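You operate a simulated robot arm through the tools that you are given. There is no shell and no other tool. Be economical: measure what you need, move in short steps, check, and stop when the job is done.

You are at the controls of a simulated two-armed robot. One attempt, no reset.

Task
Take the orange can on the top of blue table two and put it away on the top of bench one. Put the gold gear on the top of blue table one away on the ledge of the check booth. Open the drawer ten, take the steel dish and put it in the inside of drawer ten, then shut the ten. Take the grey tray on the top of blue table one and put it away in the top well of tool chest one. Do these in any order. Set down upright: orange can.

It is judged by the outcome, as a careful person would: the job done as asked, and still so three seconds after it is handed in. It fails if anything else is knocked over, pushed out of place, dropped, spilled or broken.

Robot
Two 6-joint arms with two-finger parallel grippers on one trunk, on a base that drives. Base frame: it is fixed to the floor where the robot stands at the start and does not move with it; the origin is under the middle of the robot, x ahead of it, y to its left, z up; the surface under the hand at the start is at about z = 0.86. Units: m, degrees, N and s.
The left shoulder is at the start at [0.06, 0.187, 1.147], the right one opposite. With the tool pointing down near the work surface each hand reaches from about 0.26 to 0.62 m from the robot's upright axis, wherever it stands, measured 20 degrees to its own side. Places, roughly: drawer ten [3, -0.2, 0.7]; gold gear (6x6x3 cm) [2.8, 0.1, 0.9]; grey tray (32x20x4 cm) [2.6, -0.5, 0.9]; inside of drawer ten [3, -0.2, 0.7]; ledge of the check booth [0.7, -2.8, 0.8]; orange can [0.5, 0, 1]; steel dish (15x15x4 cm) [2.9, -0.4, 0.9]; top of bench one [2.8, 8.9, 0.9]; top well of tool chest one [2.4, 6.7, 0.9]. Payload 1.57 kg a hand.
The tool frame of a hand sits at the grasp point between the pads (the TCP): z along the fingers, y along the line on which they close. The tips reach 0.03 m beyond it. Largest opening 0.11 m; finger width 0.024, thickness 0.012; the body of the gripper, 0.048 by 0.112 m, starts 0.078 m behind the TCP.
Orientation is that of the tool frame in the base frame, as [roll, pitch, yaw] about the fixed x, y, z axes, in that order (R = Rz(yaw) Ry(pitch) Rx(roll)). With the fingers straight down and closing along the base's y, the tool's x points along the base's -x, its y along +y and its z along -z.

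Tools
- The arms move only by the tool nudge_tool. It takes "left_commands", "right_commands" or both (then of equal length, played together; a hand with none holds still); each is a list of rows, each a list of 3 entries, a list of its own where there are three numbers: the turn, a rotation vector about the base's x, y, z in degrees, then the shift along the base's x, y, z in m, then the finger opening in m, from 0 to 0.11. In form: [[[rx, ry, rz], [dx, dy, dz], grip], ...]. A call has 1 to 10 rows; each row shifts and turns the commanded pose from where the row before left it. Each row takes 0.2 s and may step no farther than 0.05 m and 8.6 degrees from the row before; otherwise, or with a gripper value out of range, the whole call is refused. A pose out of reach is approached as far as the arm can. The call stops where the force on the tool passes 40 N (or 10 N more than at its start, if that is more) or the arm is blocked; 0.2 s more then pass. The fingers move at their own pace (about 0.153 m/s each) and stop on an object; they squeeze with about 26 N. The grip force told is the motor's: it shows also when the fingers shut on nothing. Time passes only in rows, and 0.2 s behind the last, so rows that do not move let the fingers close. It gives the time, the measured TCP pose, the force on the tool (base axes), the opening and the grip force at its end, in the units of the frame above (readings bear some noise), with the torque about the TCP (base axes, N m) and any sound that the robot's microphone picked up.
- Cameras (640 x 400 px; columns grow to the right, rows downward): "scene" is now at [0.0118, -0.0229, 1.6822]; the picture's right is [-0.28, -0.96, 0.00], its down [-0.77, 0.22, -0.60] and it looks along [0.58, -0.17, -0.80] (base axes); focal length 258 px, centre (320, 200). "left" rides on the left gripper at [0.07, -0.016, -0.141] in its tool frame; the picture's right is [0.23, 0.97, 0.00], its down [-0.86, 0.20, -0.48] and it looks along [-0.47, 0.11, 0.88] (tool axes); focal length 222 px, centre (320, 200). "right" rides on the right gripper at [0.07, 0.016, -0.141] in its tool frame; the picture's right is [-0.23, 0.97, 0.00], its down [-0.86, -0.20, -0.48] and it looks along [-0.47, -0.11, 0.88] (tool axes); focal length 222 px, centre (320, 200). There is no depth. A picture from a camera that has moved, and an enlarged one, comes with that camera's place and axes in the base frame and with its lens.
- camera(camera): a new picture of that camera. It takes no simulated time.
- move_column(by): slides the trunk up (or, below 0, down) by that many m; the arms and the scene camera ride with it, the base frame stays. It gives what a move gives, with no picture.
- drive_base(legs): drives the robot by 1 to 6 legs, each [ahead, left, turn to the left] in m, m and degrees, along the robot's own axes; the way and the turn of a leg run together, so that a leg with both is an arc; at most 1.5 m and 180 degrees a leg. The arms and the cameras ride along, it lands a little off, and it stops where it bumps. It gives what a move gives.
- turn_head(pan, tilt): turns the head with the scene camera to pan (to the left, within 86 degrees either way) and tilt (down, from -29 to 69), counted from straight ahead of the robot. It gives what a move gives.
- close_up(camera, box): a new picture of the part [left, top, right, bottom] of that camera's present view, enlarged. It takes no simulated time.
- finish_job(): hands the job in; it is judged then, once.

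Go step by step. Nothing tells you exact positions but the pictures and the camera data: compare them with the known pose of the tool, close in by small moves and look again before you grip or let go. The budget is 165 turns and 138 pictures, counting those below and the enlarged ones. Unless the task says otherwise, let go and move clear before handing in, and close with one line.

The tools are called after "Emit:" by a JSON object that holds its "name" and its "arguments". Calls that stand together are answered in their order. nudge_tool: Moves the arms, as the interface text tells. Its arguments: {"type":"object","properties":{"left_commands":{"type":"array"},"right_commands":{"type":"array"}},"required":[]} The other tools are called the same way: move_column (by) slides the trunk up or down; drive_base (legs) drives the base; turn_head (pan, tilt) turns the head that bears the scene camera; camera (camera) takes a picture; close_up (camera, box) takes an enlarged picture of a part of a camera's view; finish_job () hands the job in.

At the start:

```text
time_s: 0.0
left_ee_pos: [0.4549, 0.1133, 1.09]
left_tool_rot: [179.9, 0.0, 180.0]
left_wrist_force: [-0.5, 0.4, 0.2]
left_moment: [-0.04, 0.01, 0.01]
left_width: 0.1101
left_finger_force: 0.0
right_ee_pos: [0.3548, -0.196, 1.1906]
right_tool_rot: [-179.9, 0.1, 179.9]
right_wrist_force: [-0.2, -0.8, 0.0]
right_moment: [0.03, -0.01, 0.0]
right_width: 0.1098
right_finger_force: 0.1
trunk travel left (down, up): [-0.775, 0.215]
robot x, y, heading: [-0.0008, 0.0028, -0.0]
head pan, tilt: [-16.1, 53.1]
```

scene: 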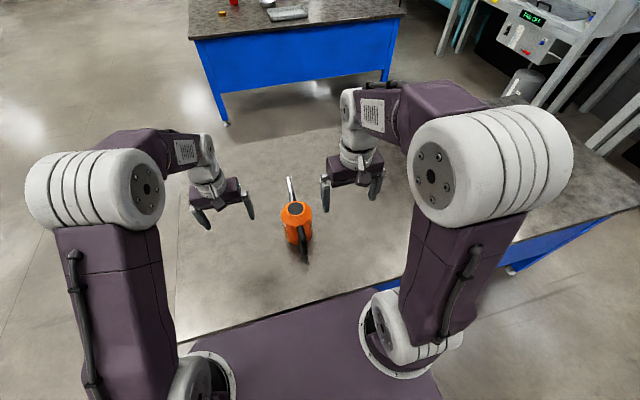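
right: 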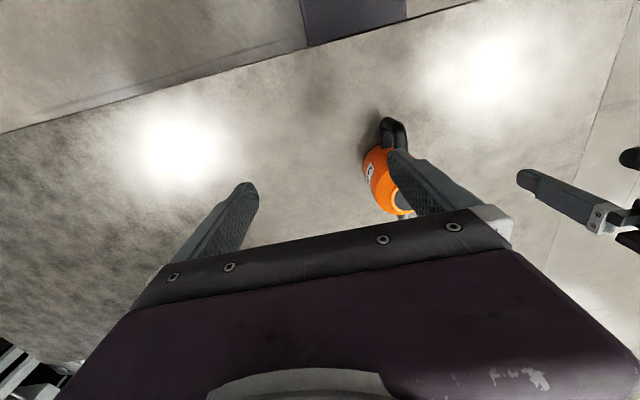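
left: 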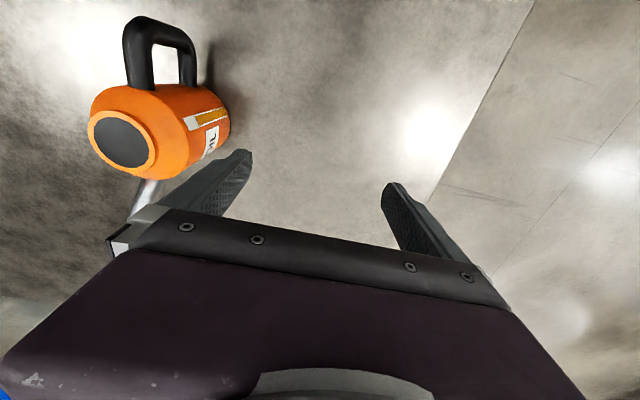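

The orange can with a rear handle and forward spout stands on table two just ahead of me. I take a closer look at it and at the surroundings.

Emit:
{"name": "close_up", "arguments": {"camera": "scene", "box": [240, 150, 360, 290]}}

Emit:
{"name": "turn_head", "arguments": {"pan": 0, "tilt": 20}}

Emit:
{"name": "camera", "arguments": {"camera": "scene"}}

```text
2.86 times, centred on (300, 220) of scene
camera zoom: at [0.0118, -0.0229, 1.6822], right [-0.28, -0.96, 0.0], down [-0.77, 0.22, -0.6], along [0.58, -0.17, -0.8], focal length 736 px, centre (377, 143)
```

zoom: 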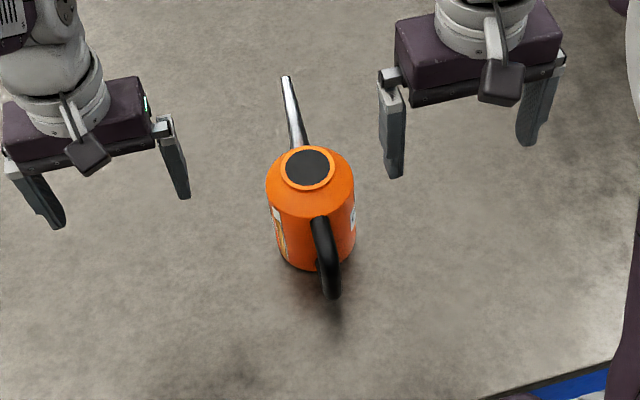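

```text
time_s: 1.0
left_ee_pos: [0.4553, 0.1142, 1.0895]
left_tool_rot: [-180.0, 0.0, 180.0]
left_wrist_force: [-0.1, -0.5, -0.6]
left_moment: [0.01, -0.01, 0.04]
left_width: 0.1099
left_finger_force: 0.1
right_ee_pos: [0.3563, -0.1956, 1.1908]
right_tool_rot: [180.0, 0.0, -180.0]
right_wrist_force: [-0.6, 0.2, -1.6]
right_moment: [-0.03, 0.04, 0.03]
right_width: 0.11
right_finger_force: 0.2
trunk travel left (down, up): [-0.775, 0.215]
robot x, y, heading: [-0.0005, -0.0013, -0.3]
head pan, tilt: [0.0, 20.0]
```

```text
133 pictures are left
camera scene: at [0.0337, -0.0024, 1.7318], right [0.0, -1.0, 0.0], down [-0.34, 0.0, -0.94], along [0.94, 0.0, -0.34], focal length 258 px, centre (320, 200)
```

scene: 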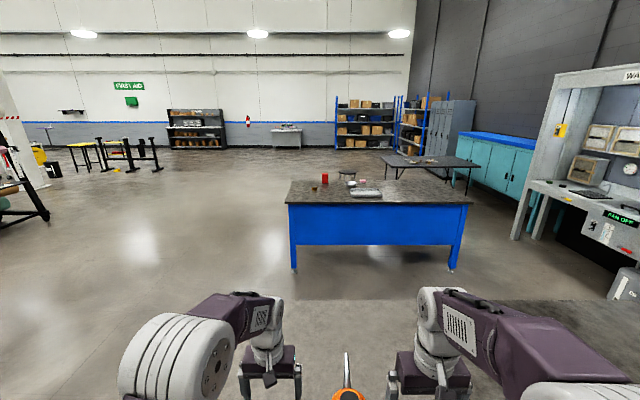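

The can is around (0.49, -0.075), with its top near z 1.0. I look at its shape in the wrist cameras to choose a grip.

Emit:
{"name": "close_up", "arguments": {"camera": "left", "box": [70, 0, 262, 220]}}

Emit:
{"name": "close_up", "arguments": {"camera": "right", "box": [330, 100, 450, 230]}}

```text
1.82 times, centred on (166, 110) of left
camera zoom: at [0.3864, 0.0982, 1.2313], right [-0.23, 0.97, 0.0], down [0.86, 0.2, 0.48], along [0.47, 0.11, -0.88], focal length 404 px, centre (600, 364)
```

zoom: 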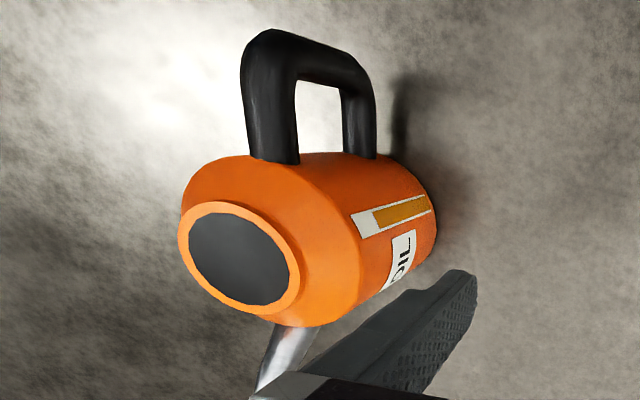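

```text
3.08 times, centred on (390, 165) of right
camera zoom: at [0.2862, -0.1792, 1.3325], right [0.23, 0.97, 0.0], down [0.86, -0.2, 0.48], along [0.47, -0.11, -0.88], focal length 684 px, centre (105, 308)
```

zoom: 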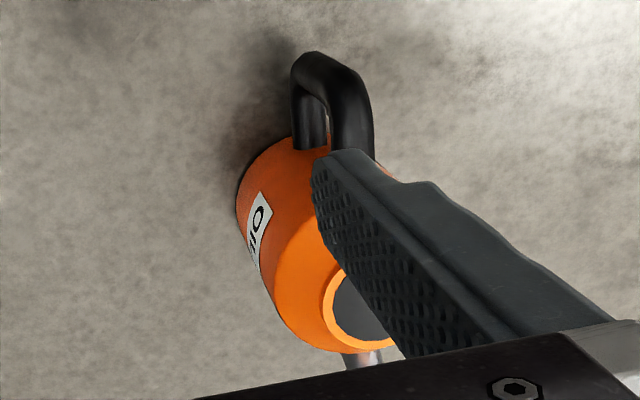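

The can is a cylinder about 0.10 m across with the handle toward me, so I'll grip its body from above with the right hand. I move the right hand over it and shift the left hand aside.

Emit:
{"name": "nudge_tool", "arguments": {"left_commands": [[[0, 0, 0], [0, 0.04, 0.03], 0.11], [[0, 0, 0], [0, 0.04, 0.03], 0.11], [[0, 0, 0], [-0.02, 0.02, 0.03], 0.11], [[0, 0, 0], [0, 0, 0], 0.11], [[0, 0, 0], [0, 0, 0], 0.11]], "right_commands": [[[0, 0, 0], [0.03, 0.03, 0], 0.11], [[0, 0, 0], [0.03, 0.03, 0], 0.11], [[0, 0, 0], [0.035, 0.03, -0.01], 0.11], [[0, 0, 0], [0.035, 0.031, -0.01], 0.11], [[0, 0, 0], [0, 0, -0.04], 0.11]]}}

Emit:
{"name": "camera", "arguments": {"camera": "right"}}

Emit:
{"name": "turn_head", "arguments": {"pan": -14, "tilt": 53}}

Emit:
{"name": "close_up", "arguments": {"camera": "scene", "box": [240, 140, 380, 280]}}

```text
time_s: 2.2
left_ee_pos: [0.4355, 0.2132, 1.1792]
left_tool_rot: [-180.0, -0.1, 179.9]
left_wrist_force: [0.5, 0.3, -0.2]
left_moment: [-0.02, -0.02, 0.05]
left_width: 0.1102
left_finger_force: 0.0
right_ee_pos: [0.4846, -0.0728, 1.1328]
right_tool_rot: [180.0, -0.1, 180.0]
right_wrist_force: [-0.2, -0.2, 0.1]
right_moment: [0.0, 0.01, 0.01]
right_width: 0.1102
right_finger_force: 0.1
trunk travel left (down, up): [-0.775, 0.215]
robot x, y, heading: [0.0023, -0.0005, -0.0]
head pan, tilt: [0.0, 20.0]
```

```text
130 pictures are left
camera right: at [0.4154, -0.056, 1.2746], right [0.23, 0.97, 0.0], down [0.86, -0.2, 0.48], along [0.47, -0.11, -0.88], focal length 222 px, centre (320, 200)
```

right: 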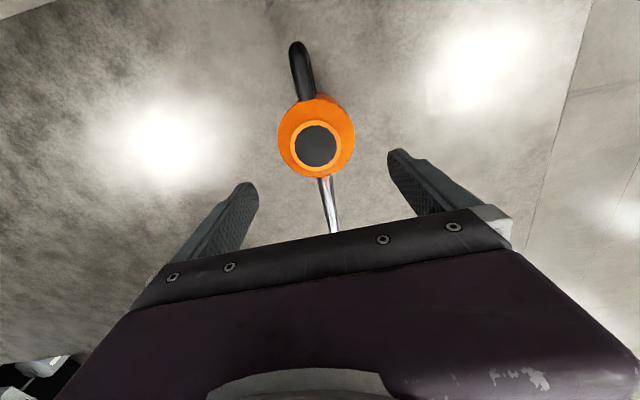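

```text
time_s: 3.2
left_ee_pos: [0.4341, 0.2118, 1.1778]
left_tool_rot: [180.0, 0.0, 180.0]
left_wrist_force: [-0.1, 0.2, 0.6]
left_moment: [-0.02, 0.03, -0.02]
left_width: 0.1101
left_finger_force: 0.1
right_ee_pos: [0.4851, -0.0721, 1.1335]
right_tool_rot: [180.0, 0.0, 180.0]
right_wrist_force: [0.7, 0.2, 0.3]
right_moment: [0.03, 0.0, 0.0]
right_width: 0.1097
right_finger_force: 0.0
trunk travel left (down, up): [-0.775, 0.215]
robot x, y, heading: [0.0005, 0.0005, 0.1]
head pan, tilt: [-14.0, 53.0]
```

```text
2.86 times, centred on (310, 210) of scene
camera zoom: at [0.013, -0.0199, 1.6824], right [-0.24, -0.97, 0.0], down [-0.77, 0.19, -0.6], along [0.58, -0.15, -0.8], focal length 736 px, centre (349, 171)
```

zoom: 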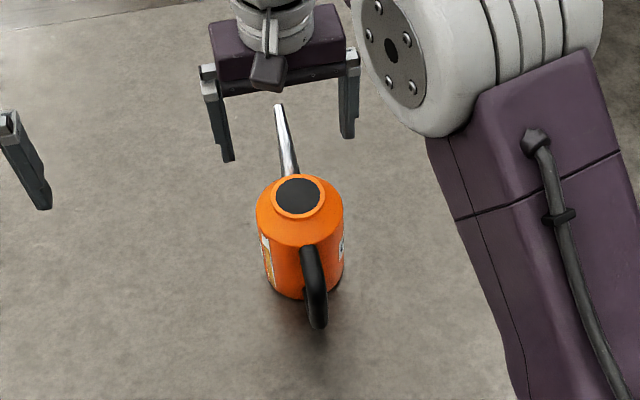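

The cap is at about (0.486, -0.0755), nearly under the hand. I lower it to just above the can and check the centring.

Emit:
{"name": "nudge_tool", "arguments": {"right_commands": [[[0, 0, 0], [0.001, -0.003, -0.04], 0.11], [[0, 0, 0], [0, 0, -0.04], 0.11], [[0, 0, 0], [0, 0, 0], 0.11]]}}

Emit:
{"name": "camera", "arguments": {"camera": "right"}}

Emit:
{"name": "close_up", "arguments": {"camera": "scene", "box": [250, 150, 370, 270]}}

```text
time_s: 4.0
left_ee_pos: [0.4341, 0.2124, 1.1787]
left_tool_rot: [180.0, 0.0, 179.9]
left_wrist_force: [0.1, 0.3, -0.1]
left_moment: [0.02, 0.01, -0.02]
left_width: 0.11
left_finger_force: 0.1
right_ee_pos: [0.4868, -0.0759, 1.0553]
right_tool_rot: [180.0, 0.1, -180.0]
right_wrist_force: [0.0, 0.4, -0.4]
right_moment: [-0.01, -0.03, 0.04]
right_width: 0.1103
right_finger_force: 0.1
trunk travel left (down, up): [-0.775, 0.215]
robot x, y, heading: [0.0016, 0.0034, -0.0]
head pan, tilt: [-14.0, 53.0]
```

```text
128 pictures are left
camera right: at [0.4163, -0.06, 1.196], right [0.23, 0.97, 0.0], down [0.85, -0.2, 0.48], along [0.47, -0.11, -0.88], focal length 222 px, centre (320, 200)
```

right: 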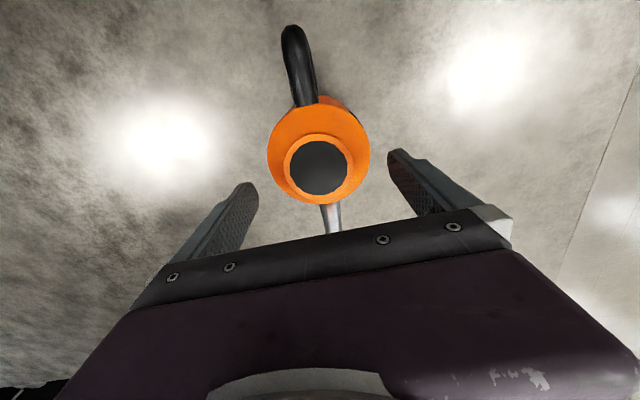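

```text
3.33 times, centred on (310, 210) of scene
camera zoom: at [0.0117, -0.0201, 1.6823], right [-0.24, -0.97, 0.0], down [-0.77, 0.19, -0.6], along [0.58, -0.15, -0.8], focal length 859 px, centre (353, 167)
```

zoom: 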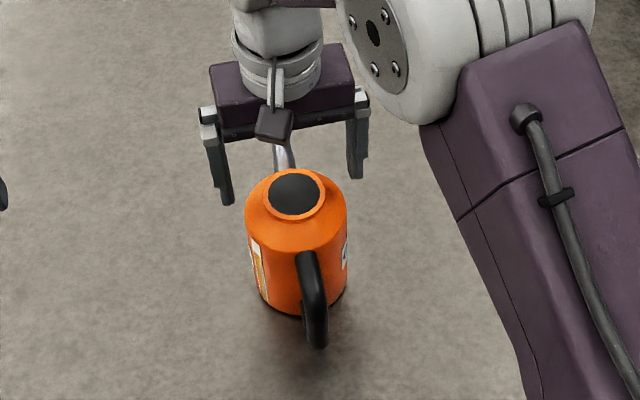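

Cap centre triangulates to (0.487, -0.077, 1.00); the hand is within a millimetre or two. I lower slowly along the sides of the can.

Emit:
{"name": "nudge_tool", "arguments": {"right_commands": [[[0, 0, 0], [0, -0.001, -0.02], 0.11], [[0, 0, 0], [0, 0, -0.02], 0.11], [[0, 0, 0], [0, 0, -0.015], 0.11], [[0, 0, 0], [0, 0, -0.015], 0.11], [[0, 0, 0], [0, 0, 0], 0.11]]}}

Emit:
{"name": "camera", "arguments": {"camera": "right"}}

Emit:
{"name": "close_up", "arguments": {"camera": "scene", "box": [250, 150, 370, 270]}}

```text
time_s: 5.2
left_ee_pos: [0.4345, 0.2131, 1.177]
left_tool_rot: [179.9, 0.2, -179.9]
left_wrist_force: [0.3, -0.3, -0.1]
left_moment: [-0.01, 0.03, 0.01]
left_width: 0.1103
left_finger_force: 0.0
right_ee_pos: [0.4858, -0.0785, 0.9811]
right_tool_rot: [180.0, 0.0, -180.0]
right_wrist_force: [0.3, -0.4, 0.5]
right_moment: [0.03, 0.01, 0.01]
right_width: 0.1099
right_finger_force: 0.1
trunk travel left (down, up): [-0.775, 0.215]
robot x, y, heading: [-0.0002, 0.0013, 0.1]
head pan, tilt: [-14.0, 53.0]
```

```text
126 pictures are left
camera right: at [0.4154, -0.062, 1.1239], right [0.23, 0.97, 0.0], down [0.85, -0.2, 0.48], along [0.47, -0.11, -0.88], focal length 222 px, centre (320, 200)
```

right: 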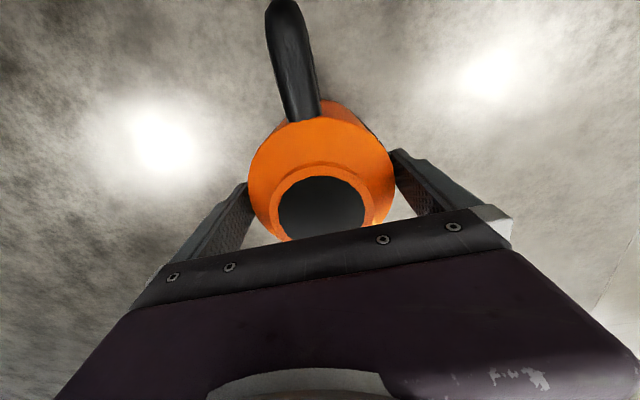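

```text
3.33 times, centred on (310, 210) of scene
camera zoom: at [0.0123, -0.0202, 1.6823], right [-0.24, -0.97, 0.0], down [-0.77, 0.19, -0.6], along [0.58, -0.15, -0.8], focal length 859 px, centre (353, 167)
```

zoom: 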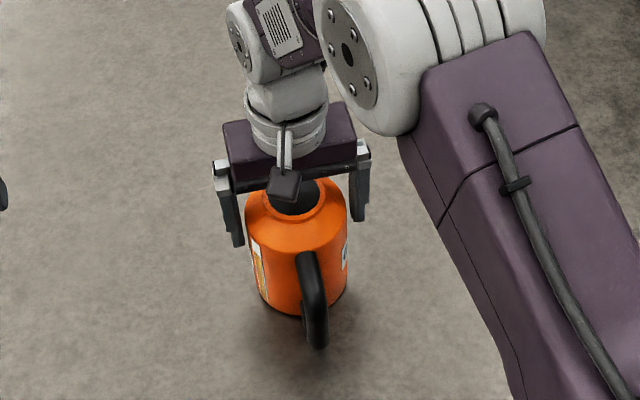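

The fingers straddle the body without contact. I lower a bit more, close and lift slightly.

Emit:
{"name": "nudge_tool", "arguments": {"right_commands": [[[0, 0, 0], [0, 0, -0.02], 0.11], [[0, 0, 0], [0, 0, -0.015], 0.11], [[0, 0, 0], [0, 0, 0], 0.09], [[0, 0, 0], [0, 0, 0], 0.07], [[0, 0, 0], [0, 0, 0], 0.07], [[0, 0, 0], [0, 0, 0.01], 0.07], [[0, 0, 0], [0, 0, 0.02], 0.07], [[0, 0, 0], [0, 0, 0.03], 0.07]]}}

Emit:
{"name": "close_up", "arguments": {"camera": "scene", "box": [250, 150, 370, 270]}}

```text
time_s: 7.0
left_ee_pos: [0.4347, 0.2128, 1.1786]
left_tool_rot: [179.9, 0.1, -179.9]
left_wrist_force: [0.3, 0.7, 0.4]
left_moment: [0.03, -0.01, 0.0]
left_width: 0.11
left_finger_force: 0.0
right_ee_pos: [0.4861, -0.0794, 1.0086]
right_tool_rot: [-180.0, -0.1, 179.9]
right_wrist_force: [-0.8, 0.0, -2.4]
right_moment: [-0.02, -0.03, -0.01]
right_width: 0.0976
right_finger_force: 25.9
trunk travel left (down, up): [-0.775, 0.215]
robot x, y, heading: [-0.0016, 0.0026, 0.1]
head pan, tilt: [-14.0, 53.0]
```

```text
3.33 times, centred on (310, 210) of scene
camera zoom: at [0.012, -0.0203, 1.6823], right [-0.24, -0.97, 0.0], down [-0.77, 0.19, -0.6], along [0.58, -0.15, -0.8], focal length 859 px, centre (353, 167)
```

zoom: 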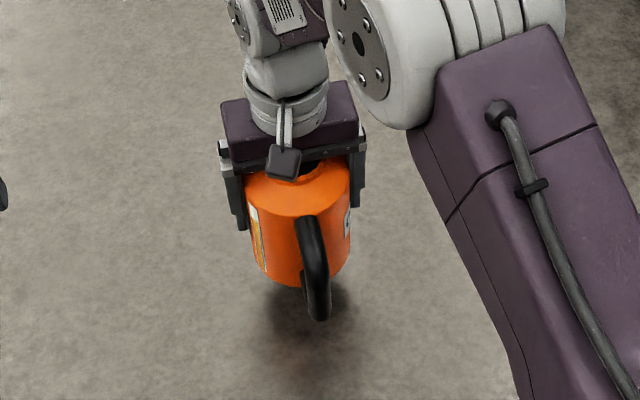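

The can is held firmly. I raise it, then back off and drive round the left end of table two to look at table one.

Emit:
{"name": "nudge_tool", "arguments": {"right_commands": [[[0, 0, 0], [-0.02, -0.02, 0.04], 0.07], [[0, 0, 0], [-0.03, -0.03, 0.04], 0.07], [[0, 0, 0], [-0.02, -0.03, 0.04], 0.07], [[0, 0, 0], [0, 0, 0], 0.07]]}}

Emit:
{"name": "drive_base", "arguments": {"legs": [[-0.45, 0, 0], [0, 0.95, 0], [1.5, 0, 0], [0.55, 0, 0]]}}

Emit:
{"name": "turn_head", "arguments": {"pan": -45, "tilt": 25}}

Emit:
{"name": "camera", "arguments": {"camera": "scene"}}

```text
refused: row 2 steps farther than a row can; nothing moved
```

```text
time_s: 24.0
left_ee_pos: [2.0525, 1.1559, 1.1781]
left_tool_rot: [180.0, 0.0, -179.1]
left_wrist_force: [0.6, 0.4, 0.0]
left_moment: [0.02, -0.03, -0.02]
left_width: 0.11
left_finger_force: 0.1
right_ee_pos: [2.1075, 0.8648, 1.008]
right_tool_rot: [180.0, 0.0, -179.1]
right_wrist_force: [-0.1, -1.3, -1.4]
right_moment: [0.0, -0.02, -0.03]
right_width: 0.0974
right_finger_force: 26.0
trunk travel left (down, up): [-0.775, 0.215]
robot x, y, heading: [1.6233, 0.9334, 0.8]
head pan, tilt: [-14.0, 53.0]
```

```text
time_s: 25.0
left_ee_pos: [2.0528, 1.1551, 1.1781]
left_tool_rot: [-180.0, 0.0, -179.1]
left_wrist_force: [-0.6, -0.3, -0.2]
left_moment: [-0.02, -0.01, 0.0]
left_width: 0.1098
left_finger_force: 0.1
right_ee_pos: [2.1085, 0.8645, 1.008]
right_tool_rot: [180.0, -0.1, -179.0]
right_wrist_force: [0.8, 0.4, -2.5]
right_moment: [-0.01, -0.05, -0.01]
right_width: 0.0975
right_finger_force: 25.8
trunk travel left (down, up): [-0.775, 0.215]
robot x, y, heading: [1.6203, 0.9365, 0.9]
head pan, tilt: [-45.0, 25.0]
```

```text
123 pictures are left
camera scene: at [1.6288, 0.8694, 1.7237], right [-0.7, -0.72, 0.0], down [-0.3, 0.29, -0.91], along [0.65, -0.63, -0.42], focal length 258 px, centre (320, 200)
```

scene: 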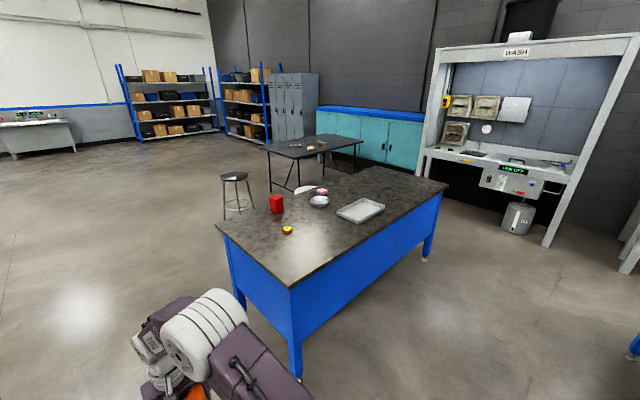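

Table one carries the gear, red box, dish, tray and some other items. I enlarge that view.

Emit:
{"name": "close_up", "arguments": {"camera": "scene", "box": [220, 160, 420, 285]}}

```text
3.20 times, centred on (320, 222) of scene
camera zoom: at [1.6288, 0.8694, 1.7237], right [-0.7, -0.72, 0.0], down [-0.3, 0.29, -0.91], along [0.65, -0.63, -0.42], focal length 824 px, centre (320, 128)
```

zoom: 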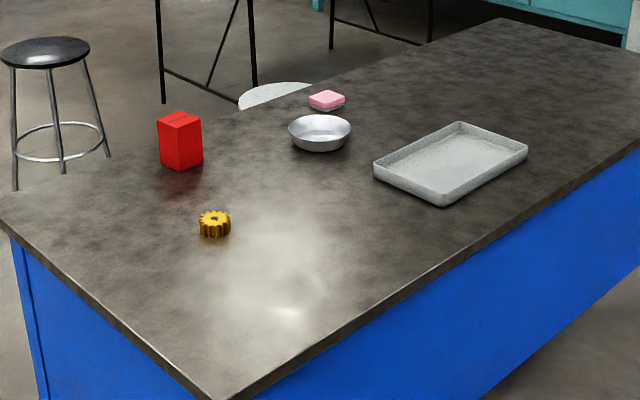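

The tray's long sides run along y, about (2.59, -0.47), so it is best carried by two hands later. I first take the can to bench one, looking left along the way.

Emit:
{"name": "nudge_tool", "arguments": {"right_commands": [[[0, 0, 0], [-0.02, -0.02, 0.03], 0.07], [[0, 0, 0], [-0.03, -0.02, 0.03], 0.07], [[0, 0, 0], [-0.02, -0.02, 0.03], 0.07], [[0, 0, 0], [0, 0, 0], 0.07]]}}

Emit:
{"name": "drive_base", "arguments": {"legs": [[0, 0, 90]]}}

Emit:
{"name": "turn_head", "arguments": {"pan": 0, "tilt": 15}}

Emit:
{"name": "camera", "arguments": {"camera": "scene"}}

```text
time_s: 26.0
left_ee_pos: [2.0541, 1.156, 1.1784]
left_tool_rot: [180.0, 0.0, -179.1]
left_wrist_force: [0.4, -0.2, 0.4]
left_moment: [0.01, 0.02, 0.05]
left_width: 0.1098
left_finger_force: 0.0
right_ee_pos: [2.0384, 0.8048, 1.0983]
right_tool_rot: [179.9, -0.1, -179.0]
right_wrist_force: [-1.4, -1.0, -2.8]
right_moment: [0.02, 0.0, 0.03]
right_width: 0.0973
right_finger_force: 26.1
trunk travel left (down, up): [-0.775, 0.215]
robot x, y, heading: [1.62, 0.9372, 0.9]
head pan, tilt: [-45.0, 25.0]
```

```text
time_s: 30.2
left_ee_pos: [1.3986, 1.3665, 1.1784]
left_tool_rot: [-180.0, 0.0, -88.6]
left_wrist_force: [-0.6, 0.7, -0.1]
left_moment: [0.0, -0.02, 0.0]
left_width: 0.1101
left_finger_force: 0.0
right_ee_pos: [1.751, 1.3543, 1.0965]
right_tool_rot: [179.9, 0.0, -88.5]
right_wrist_force: [0.0, -0.3, -1.8]
right_moment: [0.0, -0.01, 0.0]
right_width: 0.0976
right_finger_force: 25.9
trunk travel left (down, up): [-0.775, 0.215]
robot x, y, heading: [1.624, 0.9389, 91.5]
head pan, tilt: [-45.0, 25.0]
```

```text
time_s: 31.3
left_ee_pos: [1.3982, 1.366, 1.1779]
left_tool_rot: [-180.0, -0.1, -88.7]
left_wrist_force: [0.1, 0.0, 0.2]
left_moment: [0.03, 0.01, 0.0]
left_width: 0.1097
left_finger_force: 0.2
right_ee_pos: [1.7496, 1.3542, 1.0969]
right_tool_rot: [-180.0, 0.0, -88.6]
right_wrist_force: [0.1, 0.4, -2.4]
right_moment: [0.02, 0.0, 0.03]
right_width: 0.0974
right_finger_force: 26.0
trunk travel left (down, up): [-0.775, 0.215]
robot x, y, heading: [1.6232, 0.9354, 91.5]
head pan, tilt: [0.0, 15.0]
```

```text
121 pictures are left
camera scene: at [1.6218, 0.9681, 1.74], right [1.0, 0.02, 0.0], down [0.01, -0.26, -0.97], along [-0.02, 0.97, -0.26], focal length 258 px, centre (320, 200)
```

scene: 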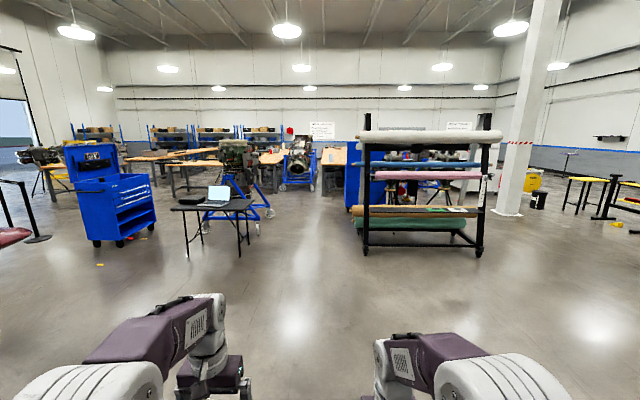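

The tool chest shows blue behind the fabric rack on the right; bench one should be behind it. I drive up the aisle between the laptop table and the rack and look again.

Emit:
{"name": "drive_base", "arguments": {"legs": [[0, 0, -1.5], [1.5, 0.1, 0], [1.5, 0.1, 0], [0.9, 0, 0]]}}

Emit:
{"name": "camera", "arguments": {"camera": "scene"}}

Emit:
{"name": "turn_head", "arguments": {"pan": -30, "tilt": 20}}

Emit:
{"name": "camera", "arguments": {"camera": "scene"}}

```text
refused: leg 2 is longer than a leg can be; nothing moved
```

```text
120 pictures are left
camera scene: at [1.6218, 0.9681, 1.74], right [1.0, 0.02, 0.0], down [0.01, -0.26, -0.97], along [-0.02, 0.97, -0.26], focal length 258 px, centre (320, 200)
```

scene: 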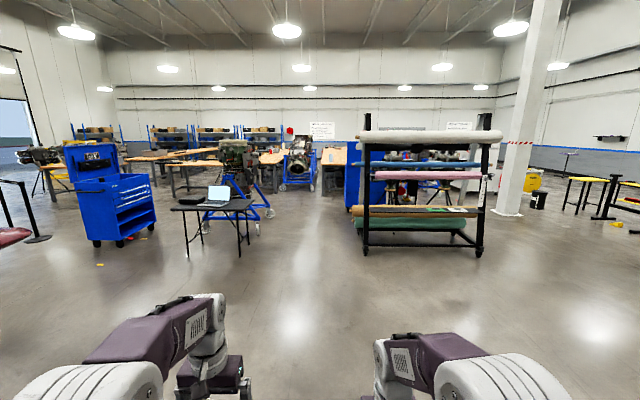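

```text
time_s: 32.3
left_ee_pos: [1.3977, 1.3661, 1.178]
left_tool_rot: [179.9, 0.0, -88.6]
left_wrist_force: [0.0, -0.9, -0.6]
left_moment: [-0.05, -0.01, -0.02]
left_width: 0.1098
left_finger_force: 0.0
right_ee_pos: [1.7493, 1.3536, 1.099]
right_tool_rot: [-179.9, 0.0, -88.6]
right_wrist_force: [0.2, 0.4, -2.7]
right_moment: [0.03, 0.04, 0.0]
right_width: 0.0976
right_finger_force: 25.6
trunk travel left (down, up): [-0.775, 0.215]
robot x, y, heading: [1.6217, 0.9364, 91.4]
head pan, tilt: [-30.0, 20.0]
```

```text
119 pictures are left
camera scene: at [1.6682, 0.9566, 1.7319], right [0.88, -0.48, 0.0], down [-0.16, -0.3, -0.94], along [0.45, 0.83, -0.34], focal length 258 px, centre (320, 200)
```

scene: 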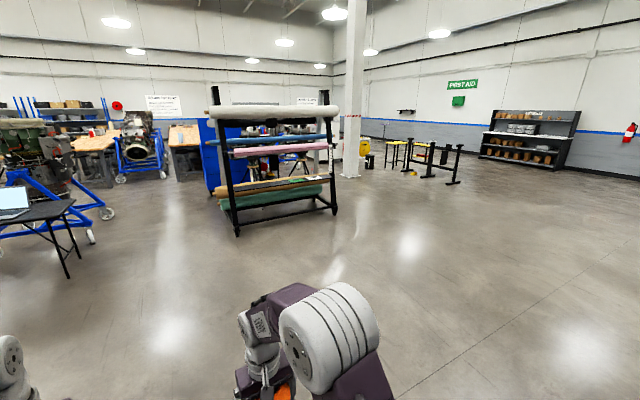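

A leg may only be 1.5 m in all, so I repeat the drive with straight legs.

Emit:
{"name": "drive_base", "arguments": {"legs": [[0, 0, -1.5], [1.5, 0, 0], [0, 0.2, 0], [1.5, 0, 0], [0.6, 0, 0]]}}

Emit:
{"name": "camera", "arguments": {"camera": "scene"}}

```text
time_s: 51.4
left_ee_pos: [1.2755, 5.0031, 1.1783]
left_tool_rot: [179.9, 0.0, -92.0]
left_wrist_force: [0.3, 0.8, 0.9]
left_moment: [0.02, -0.02, -0.01]
left_width: 0.1101
left_finger_force: 0.1
right_ee_pos: [1.6243, 4.97, 1.0972]
right_tool_rot: [180.0, 0.0, -91.9]
right_wrist_force: [-0.4, -0.5, -2.1]
right_moment: [0.01, 0.02, 0.01]
right_width: 0.0975
right_finger_force: 26.5
trunk travel left (down, up): [-0.775, 0.215]
robot x, y, heading: [1.4709, 4.5648, 87.9]
head pan, tilt: [-30.0, 20.0]
```

```text
118 pictures are left
camera scene: at [1.5197, 4.5784, 1.7319], right [0.85, -0.53, 0.0], down [-0.18, -0.29, -0.94], along [0.5, 0.8, -0.34], focal length 258 px, centre (320, 200)
```

scene: 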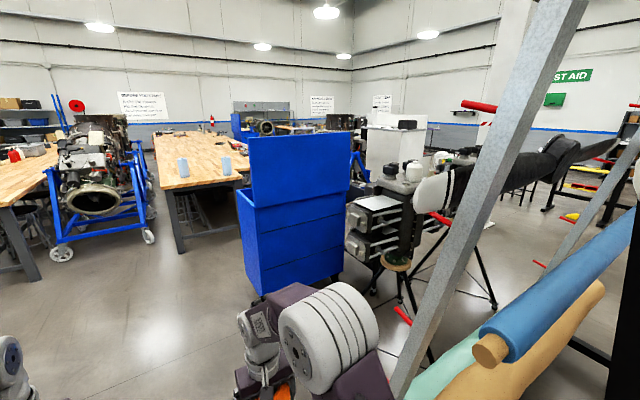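

The chest stands with its back to me at about (2.4, 6.7) and a long wooden bench is beyond. I drive on to see both from the left side.

Emit:
{"name": "drive_base", "arguments": {"legs": [[0, 0, 2], [1.5, 0, 0], [0.2, 0, 0]]}}

Emit:
{"name": "turn_head", "arguments": {"pan": -45, "tilt": 20}}

Emit:
{"name": "camera", "arguments": {"camera": "scene"}}

```text
time_s: 60.4
left_ee_pos: [1.2289, 6.6855, 1.1791]
left_tool_rot: [-179.9, 0.0, -88.8]
left_wrist_force: [0.7, -0.7, 0.5]
left_moment: [-0.02, -0.03, -0.01]
left_width: 0.1098
left_finger_force: 0.0
right_ee_pos: [1.5821, 6.6726, 1.0986]
right_tool_rot: [-180.0, 0.1, -88.8]
right_wrist_force: [0.5, 0.2, -2.0]
right_moment: [0.06, 0.01, 0.0]
right_width: 0.0973
right_finger_force: 26.0
trunk travel left (down, up): [-0.775, 0.215]
robot x, y, heading: [1.4522, 6.2575, 91.3]
head pan, tilt: [-30.0, 20.0]
```

```text
time_s: 61.1
left_ee_pos: [1.2311, 6.6891, 1.178]
left_tool_rot: [179.9, -0.1, -88.7]
left_wrist_force: [-0.2, 0.2, 0.2]
left_moment: [-0.04, -0.02, 0.05]
left_width: 0.1098
left_finger_force: 0.0
right_ee_pos: [1.5811, 6.6765, 1.0961]
right_tool_rot: [179.9, -0.1, -88.8]
right_wrist_force: [0.6, 0.0, -1.6]
right_moment: [0.01, 0.03, 0.03]
right_width: 0.0973
right_finger_force: 26.3
trunk travel left (down, up): [-0.775, 0.215]
robot x, y, heading: [1.4541, 6.2588, 91.1]
head pan, tilt: [-45.0, 20.0]
```

```text
117 pictures are left
camera scene: at [1.5179, 6.2654, 1.7318], right [0.72, -0.69, 0.0], down [-0.24, -0.25, -0.94], along [0.65, 0.68, -0.34], focal length 258 px, centre (320, 200)
```

scene: 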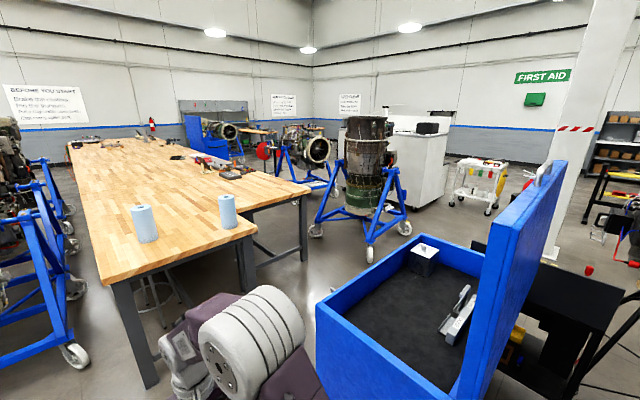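

The chest's open well spans roughly x 2.1–2.9, y 6.4–6.9, with a box and a tool inside; bench one is the right-hand bench from about (2.4–3.25, 8.2–9.6). I enlarge its top to find a free spot.

Emit:
{"name": "close_up", "arguments": {"camera": "scene", "box": [130, 120, 330, 245]}}

Emit:
{"name": "close_up", "arguments": {"camera": "scene", "box": [310, 200, 570, 400]}}

```text
3.20 times, centred on (230, 182) of scene
camera zoom: at [1.5179, 6.2654, 1.7318], right [0.72, -0.69, 0.0], down [-0.24, -0.25, -0.94], along [0.65, 0.68, -0.34], focal length 824 px, centre (608, 256)
```

zoom: 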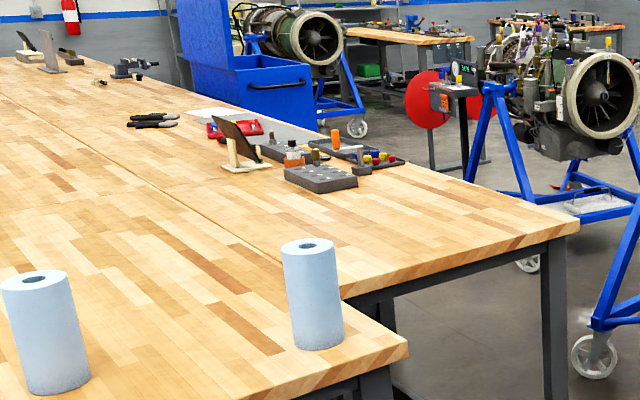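

```text
2.00 times, centred on (440, 300) of scene
camera zoom: at [1.5179, 6.2654, 1.7318], right [0.72, -0.69, 0.0], down [-0.24, -0.25, -0.94], along [0.65, 0.68, -0.34], focal length 515 px, centre (80, 0)
```

zoom: 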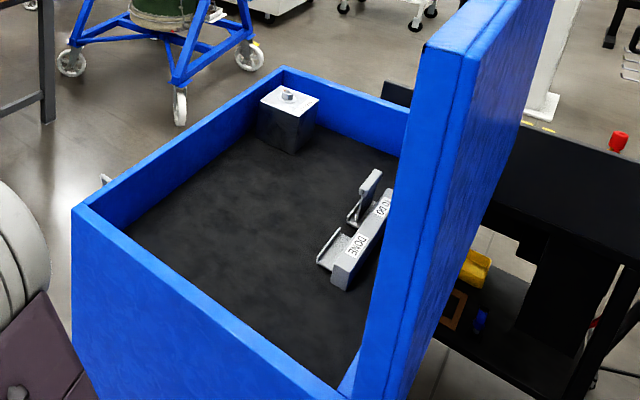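

The near end of bench one is clear. I drive in between bench and chest and turn to face the bench end.

Emit:
{"name": "drive_base", "arguments": {"legs": [[0.7, 0, 0], [0, 0, -91], [0, 0.37, 0], [1.3, 0, 0]]}}

Emit:
{"name": "turn_head", "arguments": {"pan": 40, "tilt": 30}}

Emit:
{"name": "camera", "arguments": {"camera": "scene"}}

```text
time_s: 77.1
left_ee_pos: [3.1891, 7.5907, 1.1782]
left_tool_rot: [-179.9, 0.0, -179.1]
left_wrist_force: [1.1, 0.1, 0.2]
left_moment: [-0.02, -0.01, 0.04]
left_width: 0.11
left_finger_force: 0.1
right_ee_pos: [3.1741, 7.2392, 1.0976]
right_tool_rot: [180.0, 0.0, -179.0]
right_wrist_force: [0.2, -1.0, -2.6]
right_moment: [0.01, -0.04, 0.0]
right_width: 0.0972
right_finger_force: 25.0
trunk travel left (down, up): [-0.775, 0.215]
robot x, y, heading: [2.7573, 7.3715, 1.0]
head pan, tilt: [-45.0, 20.0]
```

```text
time_s: 78.7
left_ee_pos: [3.1888, 7.5916, 1.1777]
left_tool_rot: [-180.0, 0.0, -178.9]
left_wrist_force: [0.3, 0.3, 1.0]
left_moment: [0.01, 0.03, 0.02]
left_width: 0.11
left_finger_force: 0.1
right_ee_pos: [3.1745, 7.238, 1.0981]
right_tool_rot: [-179.9, -0.1, -179.0]
right_wrist_force: [0.1, -0.5, -2.3]
right_moment: [0.0, -0.02, -0.02]
right_width: 0.0972
right_finger_force: 26.2
trunk travel left (down, up): [-0.775, 0.215]
robot x, y, heading: [2.756, 7.3703, 0.8]
head pan, tilt: [40.0, 30.0]
```

```text
114 pictures are left
camera scene: at [2.7675, 7.426, 1.7158], right [0.66, -0.75, 0.0], down [-0.38, -0.33, -0.87], along [0.65, 0.57, -0.5], focal length 258 px, centre (320, 200)
```

scene: 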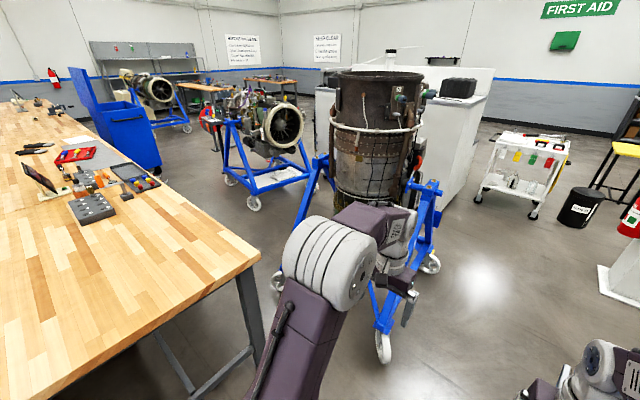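

Bench corner is at about (3.24, 8.2). I turn to face the bench, close in and look at its end.

Emit:
{"name": "drive_base", "arguments": {"legs": [[0, 0, 89.2], [0.45, 0, 0]]}}

Emit:
{"name": "turn_head", "arguments": {"pan": 0, "tilt": 50}}

Emit:
{"name": "camera", "arguments": {"camera": "scene"}}

```text
time_s: 85.3
left_ee_pos: [2.4805, 8.2288, 1.1774]
left_tool_rot: [-180.0, 0.0, -85.7]
left_wrist_force: [-1.2, -0.1, -0.8]
left_moment: [0.0, 0.01, -0.01]
left_width: 0.11
left_finger_force: 0.1
right_ee_pos: [2.8317, 8.2349, 1.0963]
right_tool_rot: [180.0, 0.0, -85.7]
right_wrist_force: [0.8, -0.4, -2.3]
right_moment: [0.02, -0.02, 0.01]
right_width: 0.0975
right_finger_force: 25.6
trunk travel left (down, up): [-0.775, 0.215]
robot x, y, heading: [2.7295, 7.8146, 94.5]
head pan, tilt: [40.0, 30.0]
```

```text
time_s: 86.3
left_ee_pos: [2.4801, 8.2297, 1.1794]
left_tool_rot: [-180.0, 0.0, -85.5]
left_wrist_force: [0.2, 0.2, 0.6]
left_moment: [0.01, -0.03, 0.02]
left_width: 0.1102
left_finger_force: 0.1
right_ee_pos: [2.8308, 8.2354, 1.097]
right_tool_rot: [180.0, 0.0, -85.6]
right_wrist_force: [0.1, -0.9, -1.2]
right_moment: [0.02, -0.02, 0.02]
right_width: 0.0973
right_finger_force: 25.5
trunk travel left (down, up): [-0.775, 0.215]
robot x, y, heading: [2.7261, 7.813, 94.3]
head pan, tilt: [0.0, 50.0]
```

```text
113 pictures are left
camera scene: at [2.7244, 7.8275, 1.6863], right [1.0, 0.08, 0.0], down [0.06, -0.76, -0.64], along [-0.05, 0.64, -0.77], focal length 258 px, centre (320, 200)
```

scene: 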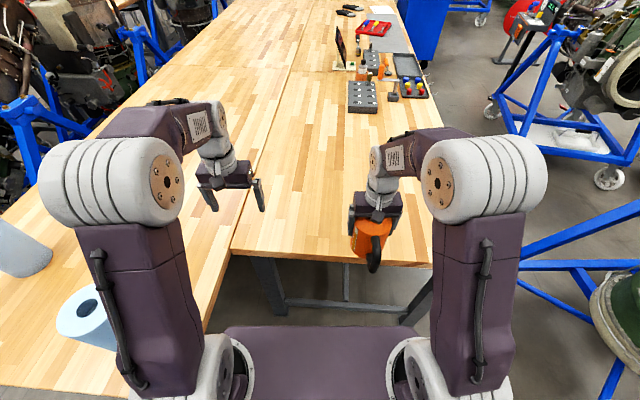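

The bench end is at y≈8.23 and the spot beyond it is clear. I move a little closer and bring the can over the bench.

Emit:
{"name": "drive_base", "arguments": {"legs": [[0.07, 0, 0]]}}

Emit:
{"name": "nudge_tool", "arguments": {"right_commands": [[[0, 0, 0], [-0.01, 0.03, 0], 0.07], [[0, 0, 0], [-0.01, 0.03, -0.02], 0.07], [[0, 0, 0], [-0.01, 0.02, -0.03], 0.07], [[0, 0, 0], [0, 0, 0], 0.07]]}}

Emit:
{"name": "camera", "arguments": {"camera": "scene"}}

Emit:
{"name": "camera", "arguments": {"camera": "left"}}

```text
time_s: 87.4
left_ee_pos: [2.4754, 8.2959, 1.1796]
left_tool_rot: [179.9, 0.3, -85.6]
left_wrist_force: [-0.2, -0.6, 1.0]
left_moment: [0.03, -0.02, 0.0]
left_width: 0.11
left_finger_force: 0.0
right_ee_pos: [2.8272, 8.3017, 1.0994]
right_tool_rot: [180.0, 0.2, -85.6]
right_wrist_force: [0.5, -0.8, -2.7]
right_moment: [0.05, -0.02, -0.02]
right_width: 0.0972
right_finger_force: 26.5
trunk travel left (down, up): [-0.775, 0.215]
robot x, y, heading: [2.7211, 7.8794, 94.5]
head pan, tilt: [0.0, 50.0]
```

```text
time_s: 88.4
left_ee_pos: [2.4754, 8.2982, 1.1787]
left_tool_rot: [-180.0, 0.1, -85.6]
left_wrist_force: [0.2, -1.1, 0.3]
left_moment: [-0.01, 0.01, -0.02]
left_width: 0.1101
left_finger_force: 0.2
right_ee_pos: [2.7977, 8.3825, 1.0468]
right_tool_rot: [180.0, 0.0, -85.6]
right_wrist_force: [0.4, 0.3, -2.5]
right_moment: [0.02, 0.02, -0.03]
right_width: 0.0974
right_finger_force: 25.9
trunk travel left (down, up): [-0.775, 0.215]
robot x, y, heading: [2.7214, 7.8831, 94.5]
head pan, tilt: [0.0, 50.0]
```

```text
112 pictures are left
camera scene: at [2.7193, 7.8957, 1.6863], right [1.0, 0.08, 0.0], down [0.06, -0.76, -0.64], along [-0.05, 0.64, -0.77], focal length 258 px, centre (320, 200)
```

scene: 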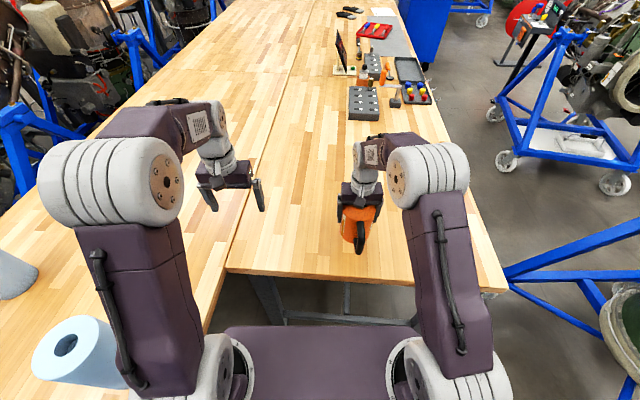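

```text
111 pictures are left
camera left: at [2.4976, 8.2307, 1.3204], right [-0.95, -0.3, 0.0], down [-0.26, 0.84, 0.48], along [-0.14, 0.46, -0.88], focal length 222 px, centre (320, 200)
```

left: 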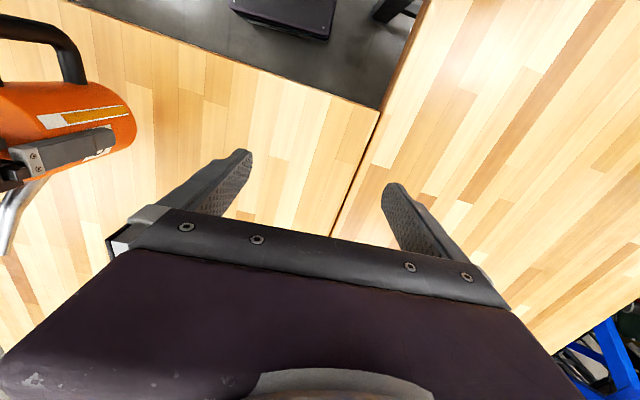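

The can hangs fully over the bench. I lower it step by step, watching the force.

Emit:
{"name": "nudge_tool", "arguments": {"right_commands": [[[0, 0, 0], [0, 0, -0.015], 0.07], [[0, 0, 0], [0, 0, -0.015], 0.07], [[0, 0, 0], [0, 0, -0.01], 0.07], [[0, 0, 0], [0, 0, 0], 0.07]]}}

Emit:
{"name": "close_up", "arguments": {"camera": "scene", "box": [300, 170, 420, 280]}}

Emit:
{"name": "close_up", "arguments": {"camera": "left", "box": [0, 0, 250, 230]}}

```text
time_s: 89.4
left_ee_pos: [2.4743, 8.3002, 1.1784]
left_tool_rot: [-180.0, 0.0, -85.6]
left_wrist_force: [0.1, 0.9, 0.0]
left_moment: [-0.01, 0.0, -0.02]
left_width: 0.1098
left_finger_force: 0.2
right_ee_pos: [2.7965, 8.3857, 1.0062]
right_tool_rot: [180.0, -0.1, -85.6]
right_wrist_force: [0.2, 0.2, -2.5]
right_moment: [0.0, 0.01, 0.03]
right_width: 0.0974
right_finger_force: 25.9
trunk travel left (down, up): [-0.775, 0.215]
robot x, y, heading: [2.7181, 7.8824, 94.5]
head pan, tilt: [0.0, 50.0]
```

```text
3.64 times, centred on (360, 225) of scene
camera zoom: at [2.7191, 7.898, 1.6863], right [1.0, 0.08, 0.0], down [0.06, -0.76, -0.64], along [-0.05, 0.64, -0.77], focal length 937 px, centre (174, 109)
```

zoom: 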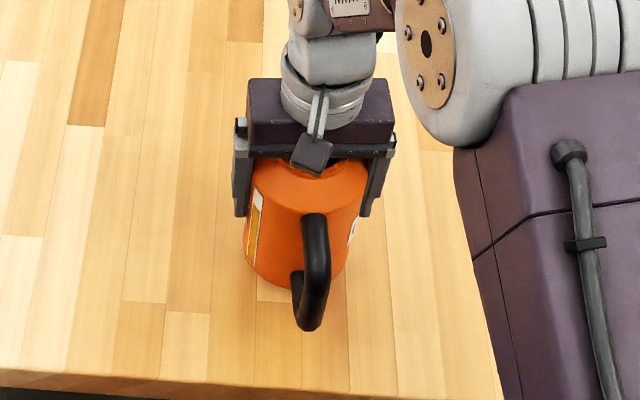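

```text
1.74 times, centred on (125, 115) of left
camera zoom: at [2.4974, 8.2325, 1.3198], right [-0.95, -0.3, 0.0], down [-0.26, 0.84, 0.48], along [-0.14, 0.46, -0.88], focal length 386 px, centre (659, 348)
```

zoom: 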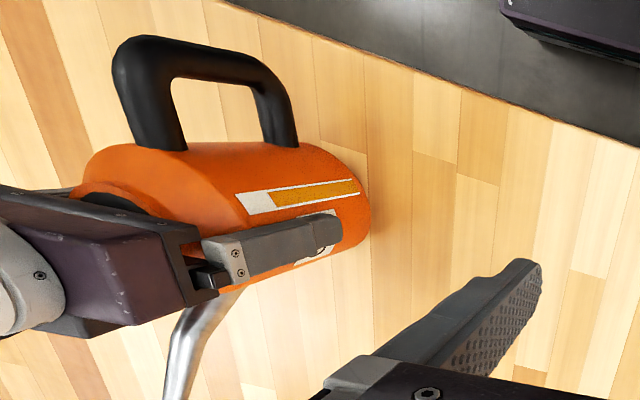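

Still a small gap to the bench. I lower on in 5 mm steps.

Emit:
{"name": "nudge_tool", "arguments": {"right_commands": [[[0, 0, 0], [0, 0, -0.005], 0.07], [[0, 0, 0], [0, 0, -0.005], 0.07], [[0, 0, 0], [0, 0, 0], 0.07]]}}

Emit:
{"name": "nudge_tool", "arguments": {"right_commands": [[[0, 0, 0], [0, 0, -0.003], 0.07], [[0, 0, 0], [0, 0, -0.002], 0.07], [[0, 0, 0], [0, 0, 0], 0.07]]}}

```text
time_s: 90.2
left_ee_pos: [2.4742, 8.2998, 1.1775]
left_tool_rot: [-180.0, -0.1, -85.5]
left_wrist_force: [0.2, 0.0, -0.4]
left_moment: [-0.02, 0.02, -0.02]
left_width: 0.11
left_finger_force: 0.0
right_ee_pos: [2.7958, 8.3855, 0.9968]
right_tool_rot: [179.9, -0.1, -85.6]
right_wrist_force: [-0.2, -0.2, -1.9]
right_moment: [0.03, -0.04, -0.04]
right_width: 0.0971
right_finger_force: 26.2
trunk travel left (down, up): [-0.775, 0.215]
robot x, y, heading: [2.7192, 7.8821, 94.2]
head pan, tilt: [0.0, 50.0]
```

```text
time_s: 91.0
left_ee_pos: [2.4742, 8.299, 1.1782]
left_tool_rot: [179.9, 0.0, -85.6]
left_wrist_force: [0.6, -0.4, -0.1]
left_moment: [-0.03, -0.04, 0.03]
left_width: 0.1101
left_finger_force: 0.1
right_ee_pos: [2.7965, 8.386, 0.9918]
right_tool_rot: [-180.0, -0.1, -85.6]
right_wrist_force: [-0.4, 0.1, -1.9]
right_moment: [-0.02, 0.02, -0.01]
right_width: 0.0973
right_finger_force: 26.3
trunk travel left (down, up): [-0.775, 0.215]
robot x, y, heading: [2.7212, 7.8825, 94.3]
head pan, tilt: [0.0, 50.0]
```

Emit:
{"name": "nudge_tool", "arguments": {"right_commands": [[[0, 0, 0], [0, 0, -0.003], 0.07], [[0, 0, 0], [0, 0, -0.003], 0.07], [[0, 0, 0], [0, 0, 0], 0.07]]}}

Emit:
{"name": "nudge_tool", "arguments": {"right_commands": [[[0, 0, 0], [0, 0, -0.003], 0.07], [[0, 0, 0], [0, 0, -0.002], 0.07], [[0, 0, 0], [0, 0, 0], 0.07]]}}

Emit:
{"name": "close_up", "arguments": {"camera": "left", "box": [0, 0, 250, 230]}}

```text
time_s: 91.8
left_ee_pos: [2.4739, 8.2989, 1.1788]
left_tool_rot: [-180.0, 0.0, -85.5]
left_wrist_force: [-0.4, -0.1, -0.2]
left_moment: [0.03, 0.0, -0.04]
left_width: 0.1101
left_finger_force: 0.0
right_ee_pos: [2.7956, 8.3859, 0.9879]
right_tool_rot: [179.9, 0.0, -85.6]
right_wrist_force: [-0.3, 0.0, 2.9]
right_moment: [-0.18, 0.16, 0.01]
right_width: 0.0972
right_finger_force: 25.7
trunk travel left (down, up): [-0.775, 0.215]
robot x, y, heading: [2.7203, 7.8786, 94.3]
head pan, tilt: [0.0, 50.0]
```

```text
time_s: 92.6
left_ee_pos: [2.4734, 8.2971, 1.1792]
left_tool_rot: [-180.0, 0.1, -85.6]
left_wrist_force: [0.2, 0.1, 0.3]
left_moment: [0.01, 0.02, 0.01]
left_width: 0.1102
left_finger_force: 0.0
right_ee_pos: [2.7965, 8.3842, 0.9828]
right_tool_rot: [-179.9, 0.3, -85.6]
right_wrist_force: [-1.2, 1.3, 20.8]
right_moment: [-0.03, 0.31, -0.03]
right_width: 0.0975
right_finger_force: 26.0
trunk travel left (down, up): [-0.775, 0.215]
robot x, y, heading: [2.7175, 7.8812, 94.6]
head pan, tilt: [0.0, 50.0]
```

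```text
1.74 times, centred on (125, 115) of left
camera zoom: at [2.4966, 8.2295, 1.3207], right [-0.95, -0.3, 0.0], down [-0.26, 0.84, 0.48], along [-0.14, 0.46, -0.88], focal length 386 px, centre (659, 348)
```

zoom: 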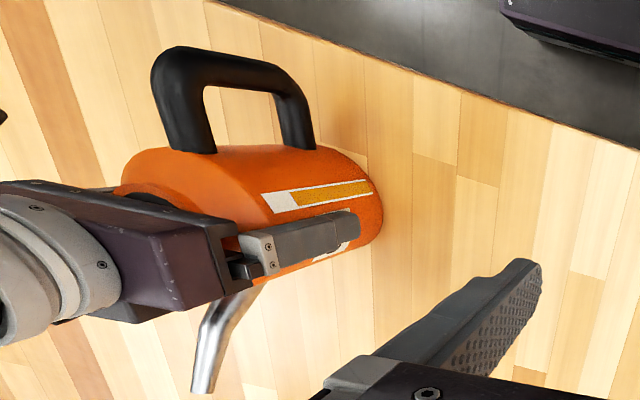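

The can stands on the bench (contact at TCP 0.987). I ease the pressure, open and rise straight up.

Emit:
{"name": "nudge_tool", "arguments": {"right_commands": [[[0, 0, 0], [0, 0, 0.003], 0.07], [[0, 0, 0], [0, 0, 0], 0.11], [[0, 0, 0], [0, 0, 0], 0.11], [[0, 0, 0], [0, 0, 0.02], 0.11], [[0, 0, 0], [0, 0, 0.03], 0.11], [[0, 0, 0], [0, 0, 0.04], 0.11], [[0, 0, 0], [0, 0, 0.04], 0.11], [[0, 0, 0], [0, 0, 0.04], 0.11], [[0, 0, 0], [0, -0.03, 0.03], 0.11]]}}

Emit:
{"name": "camera", "arguments": {"camera": "scene"}}

```text
time_s: 94.6
left_ee_pos: [2.4753, 8.2978, 1.1795]
left_tool_rot: [-180.0, 0.0, -85.5]
left_wrist_force: [0.0, 0.3, -0.2]
left_moment: [0.03, 0.06, -0.01]
left_width: 0.1101
left_finger_force: 0.1
right_ee_pos: [2.7946, 8.3536, 1.1866]
right_tool_rot: [-179.9, 0.1, -85.6]
right_wrist_force: [-0.5, -1.3, -0.4]
right_moment: [0.04, 0.02, 0.0]
right_width: 0.1101
right_finger_force: 0.1
trunk travel left (down, up): [-0.775, 0.215]
robot x, y, heading: [2.7192, 7.8807, 94.2]
head pan, tilt: [0.0, 50.0]
```

```text
107 pictures are left
camera scene: at [2.7191, 7.8939, 1.6863], right [1.0, 0.08, 0.0], down [0.06, -0.76, -0.64], along [-0.05, 0.64, -0.76], focal length 258 px, centre (320, 200)
```

scene: 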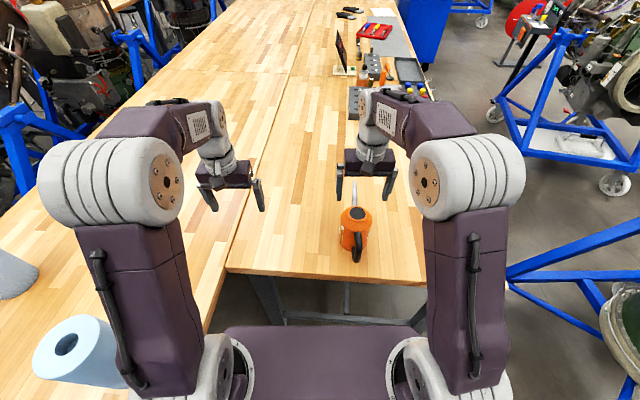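

The can stands upright and free. I back off, pull the hands in and turn to face the chest to measure its well.

Emit:
{"name": "drive_base", "arguments": {"legs": [[-0.5, 0, 0], [0, 0, -92], [0, 0, -92]]}}

Emit:
{"name": "turn_head", "arguments": {"pan": 0, "tilt": 45}}

Emit:
{"name": "camera", "arguments": {"camera": "scene"}}

```text
time_s: 105.2
left_ee_pos: [3.0025, 6.9571, 1.1781]
left_tool_rot: [180.0, 0.0, 93.8]
left_wrist_force: [-0.7, -0.6, 0.2]
left_moment: [-0.01, -0.02, 0.0]
left_width: 0.1097
left_finger_force: 0.0
right_ee_pos: [2.6803, 6.9044, 1.1865]
right_tool_rot: [180.0, -0.1, 93.8]
right_wrist_force: [0.3, 0.6, 0.0]
right_moment: [0.0, 0.0, -0.01]
right_width: 0.1101
right_finger_force: 0.1
trunk travel left (down, up): [-0.775, 0.215]
robot x, y, heading: [2.7599, 7.3744, -86.1]
head pan, tilt: [0.0, 50.0]
```

```text
time_s: 105.9
left_ee_pos: [3.0015, 6.9577, 1.1781]
left_tool_rot: [180.0, 0.0, 93.7]
left_wrist_force: [-0.2, -0.4, -0.4]
left_moment: [-0.02, 0.02, 0.01]
left_width: 0.1101
left_finger_force: 0.0
right_ee_pos: [2.6796, 6.9045, 1.185]
right_tool_rot: [179.9, 0.0, 93.8]
right_wrist_force: [0.2, 0.3, 0.2]
right_moment: [0.04, 0.01, -0.01]
right_width: 0.11
right_finger_force: 0.1
trunk travel left (down, up): [-0.775, 0.215]
robot x, y, heading: [2.7604, 7.3776, -86.3]
head pan, tilt: [0.0, 45.0]
```

```text
106 pictures are left
camera scene: at [2.7631, 7.3538, 1.6932], right [-1.0, -0.07, 0.0], down [-0.05, 0.71, -0.71], along [0.05, -0.71, -0.71], focal length 258 px, centre (320, 200)
```

scene: 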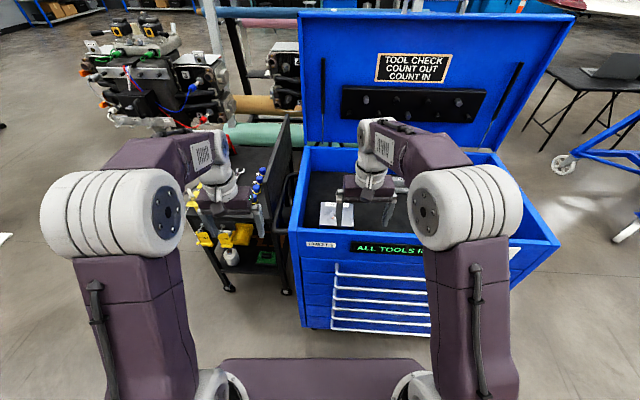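

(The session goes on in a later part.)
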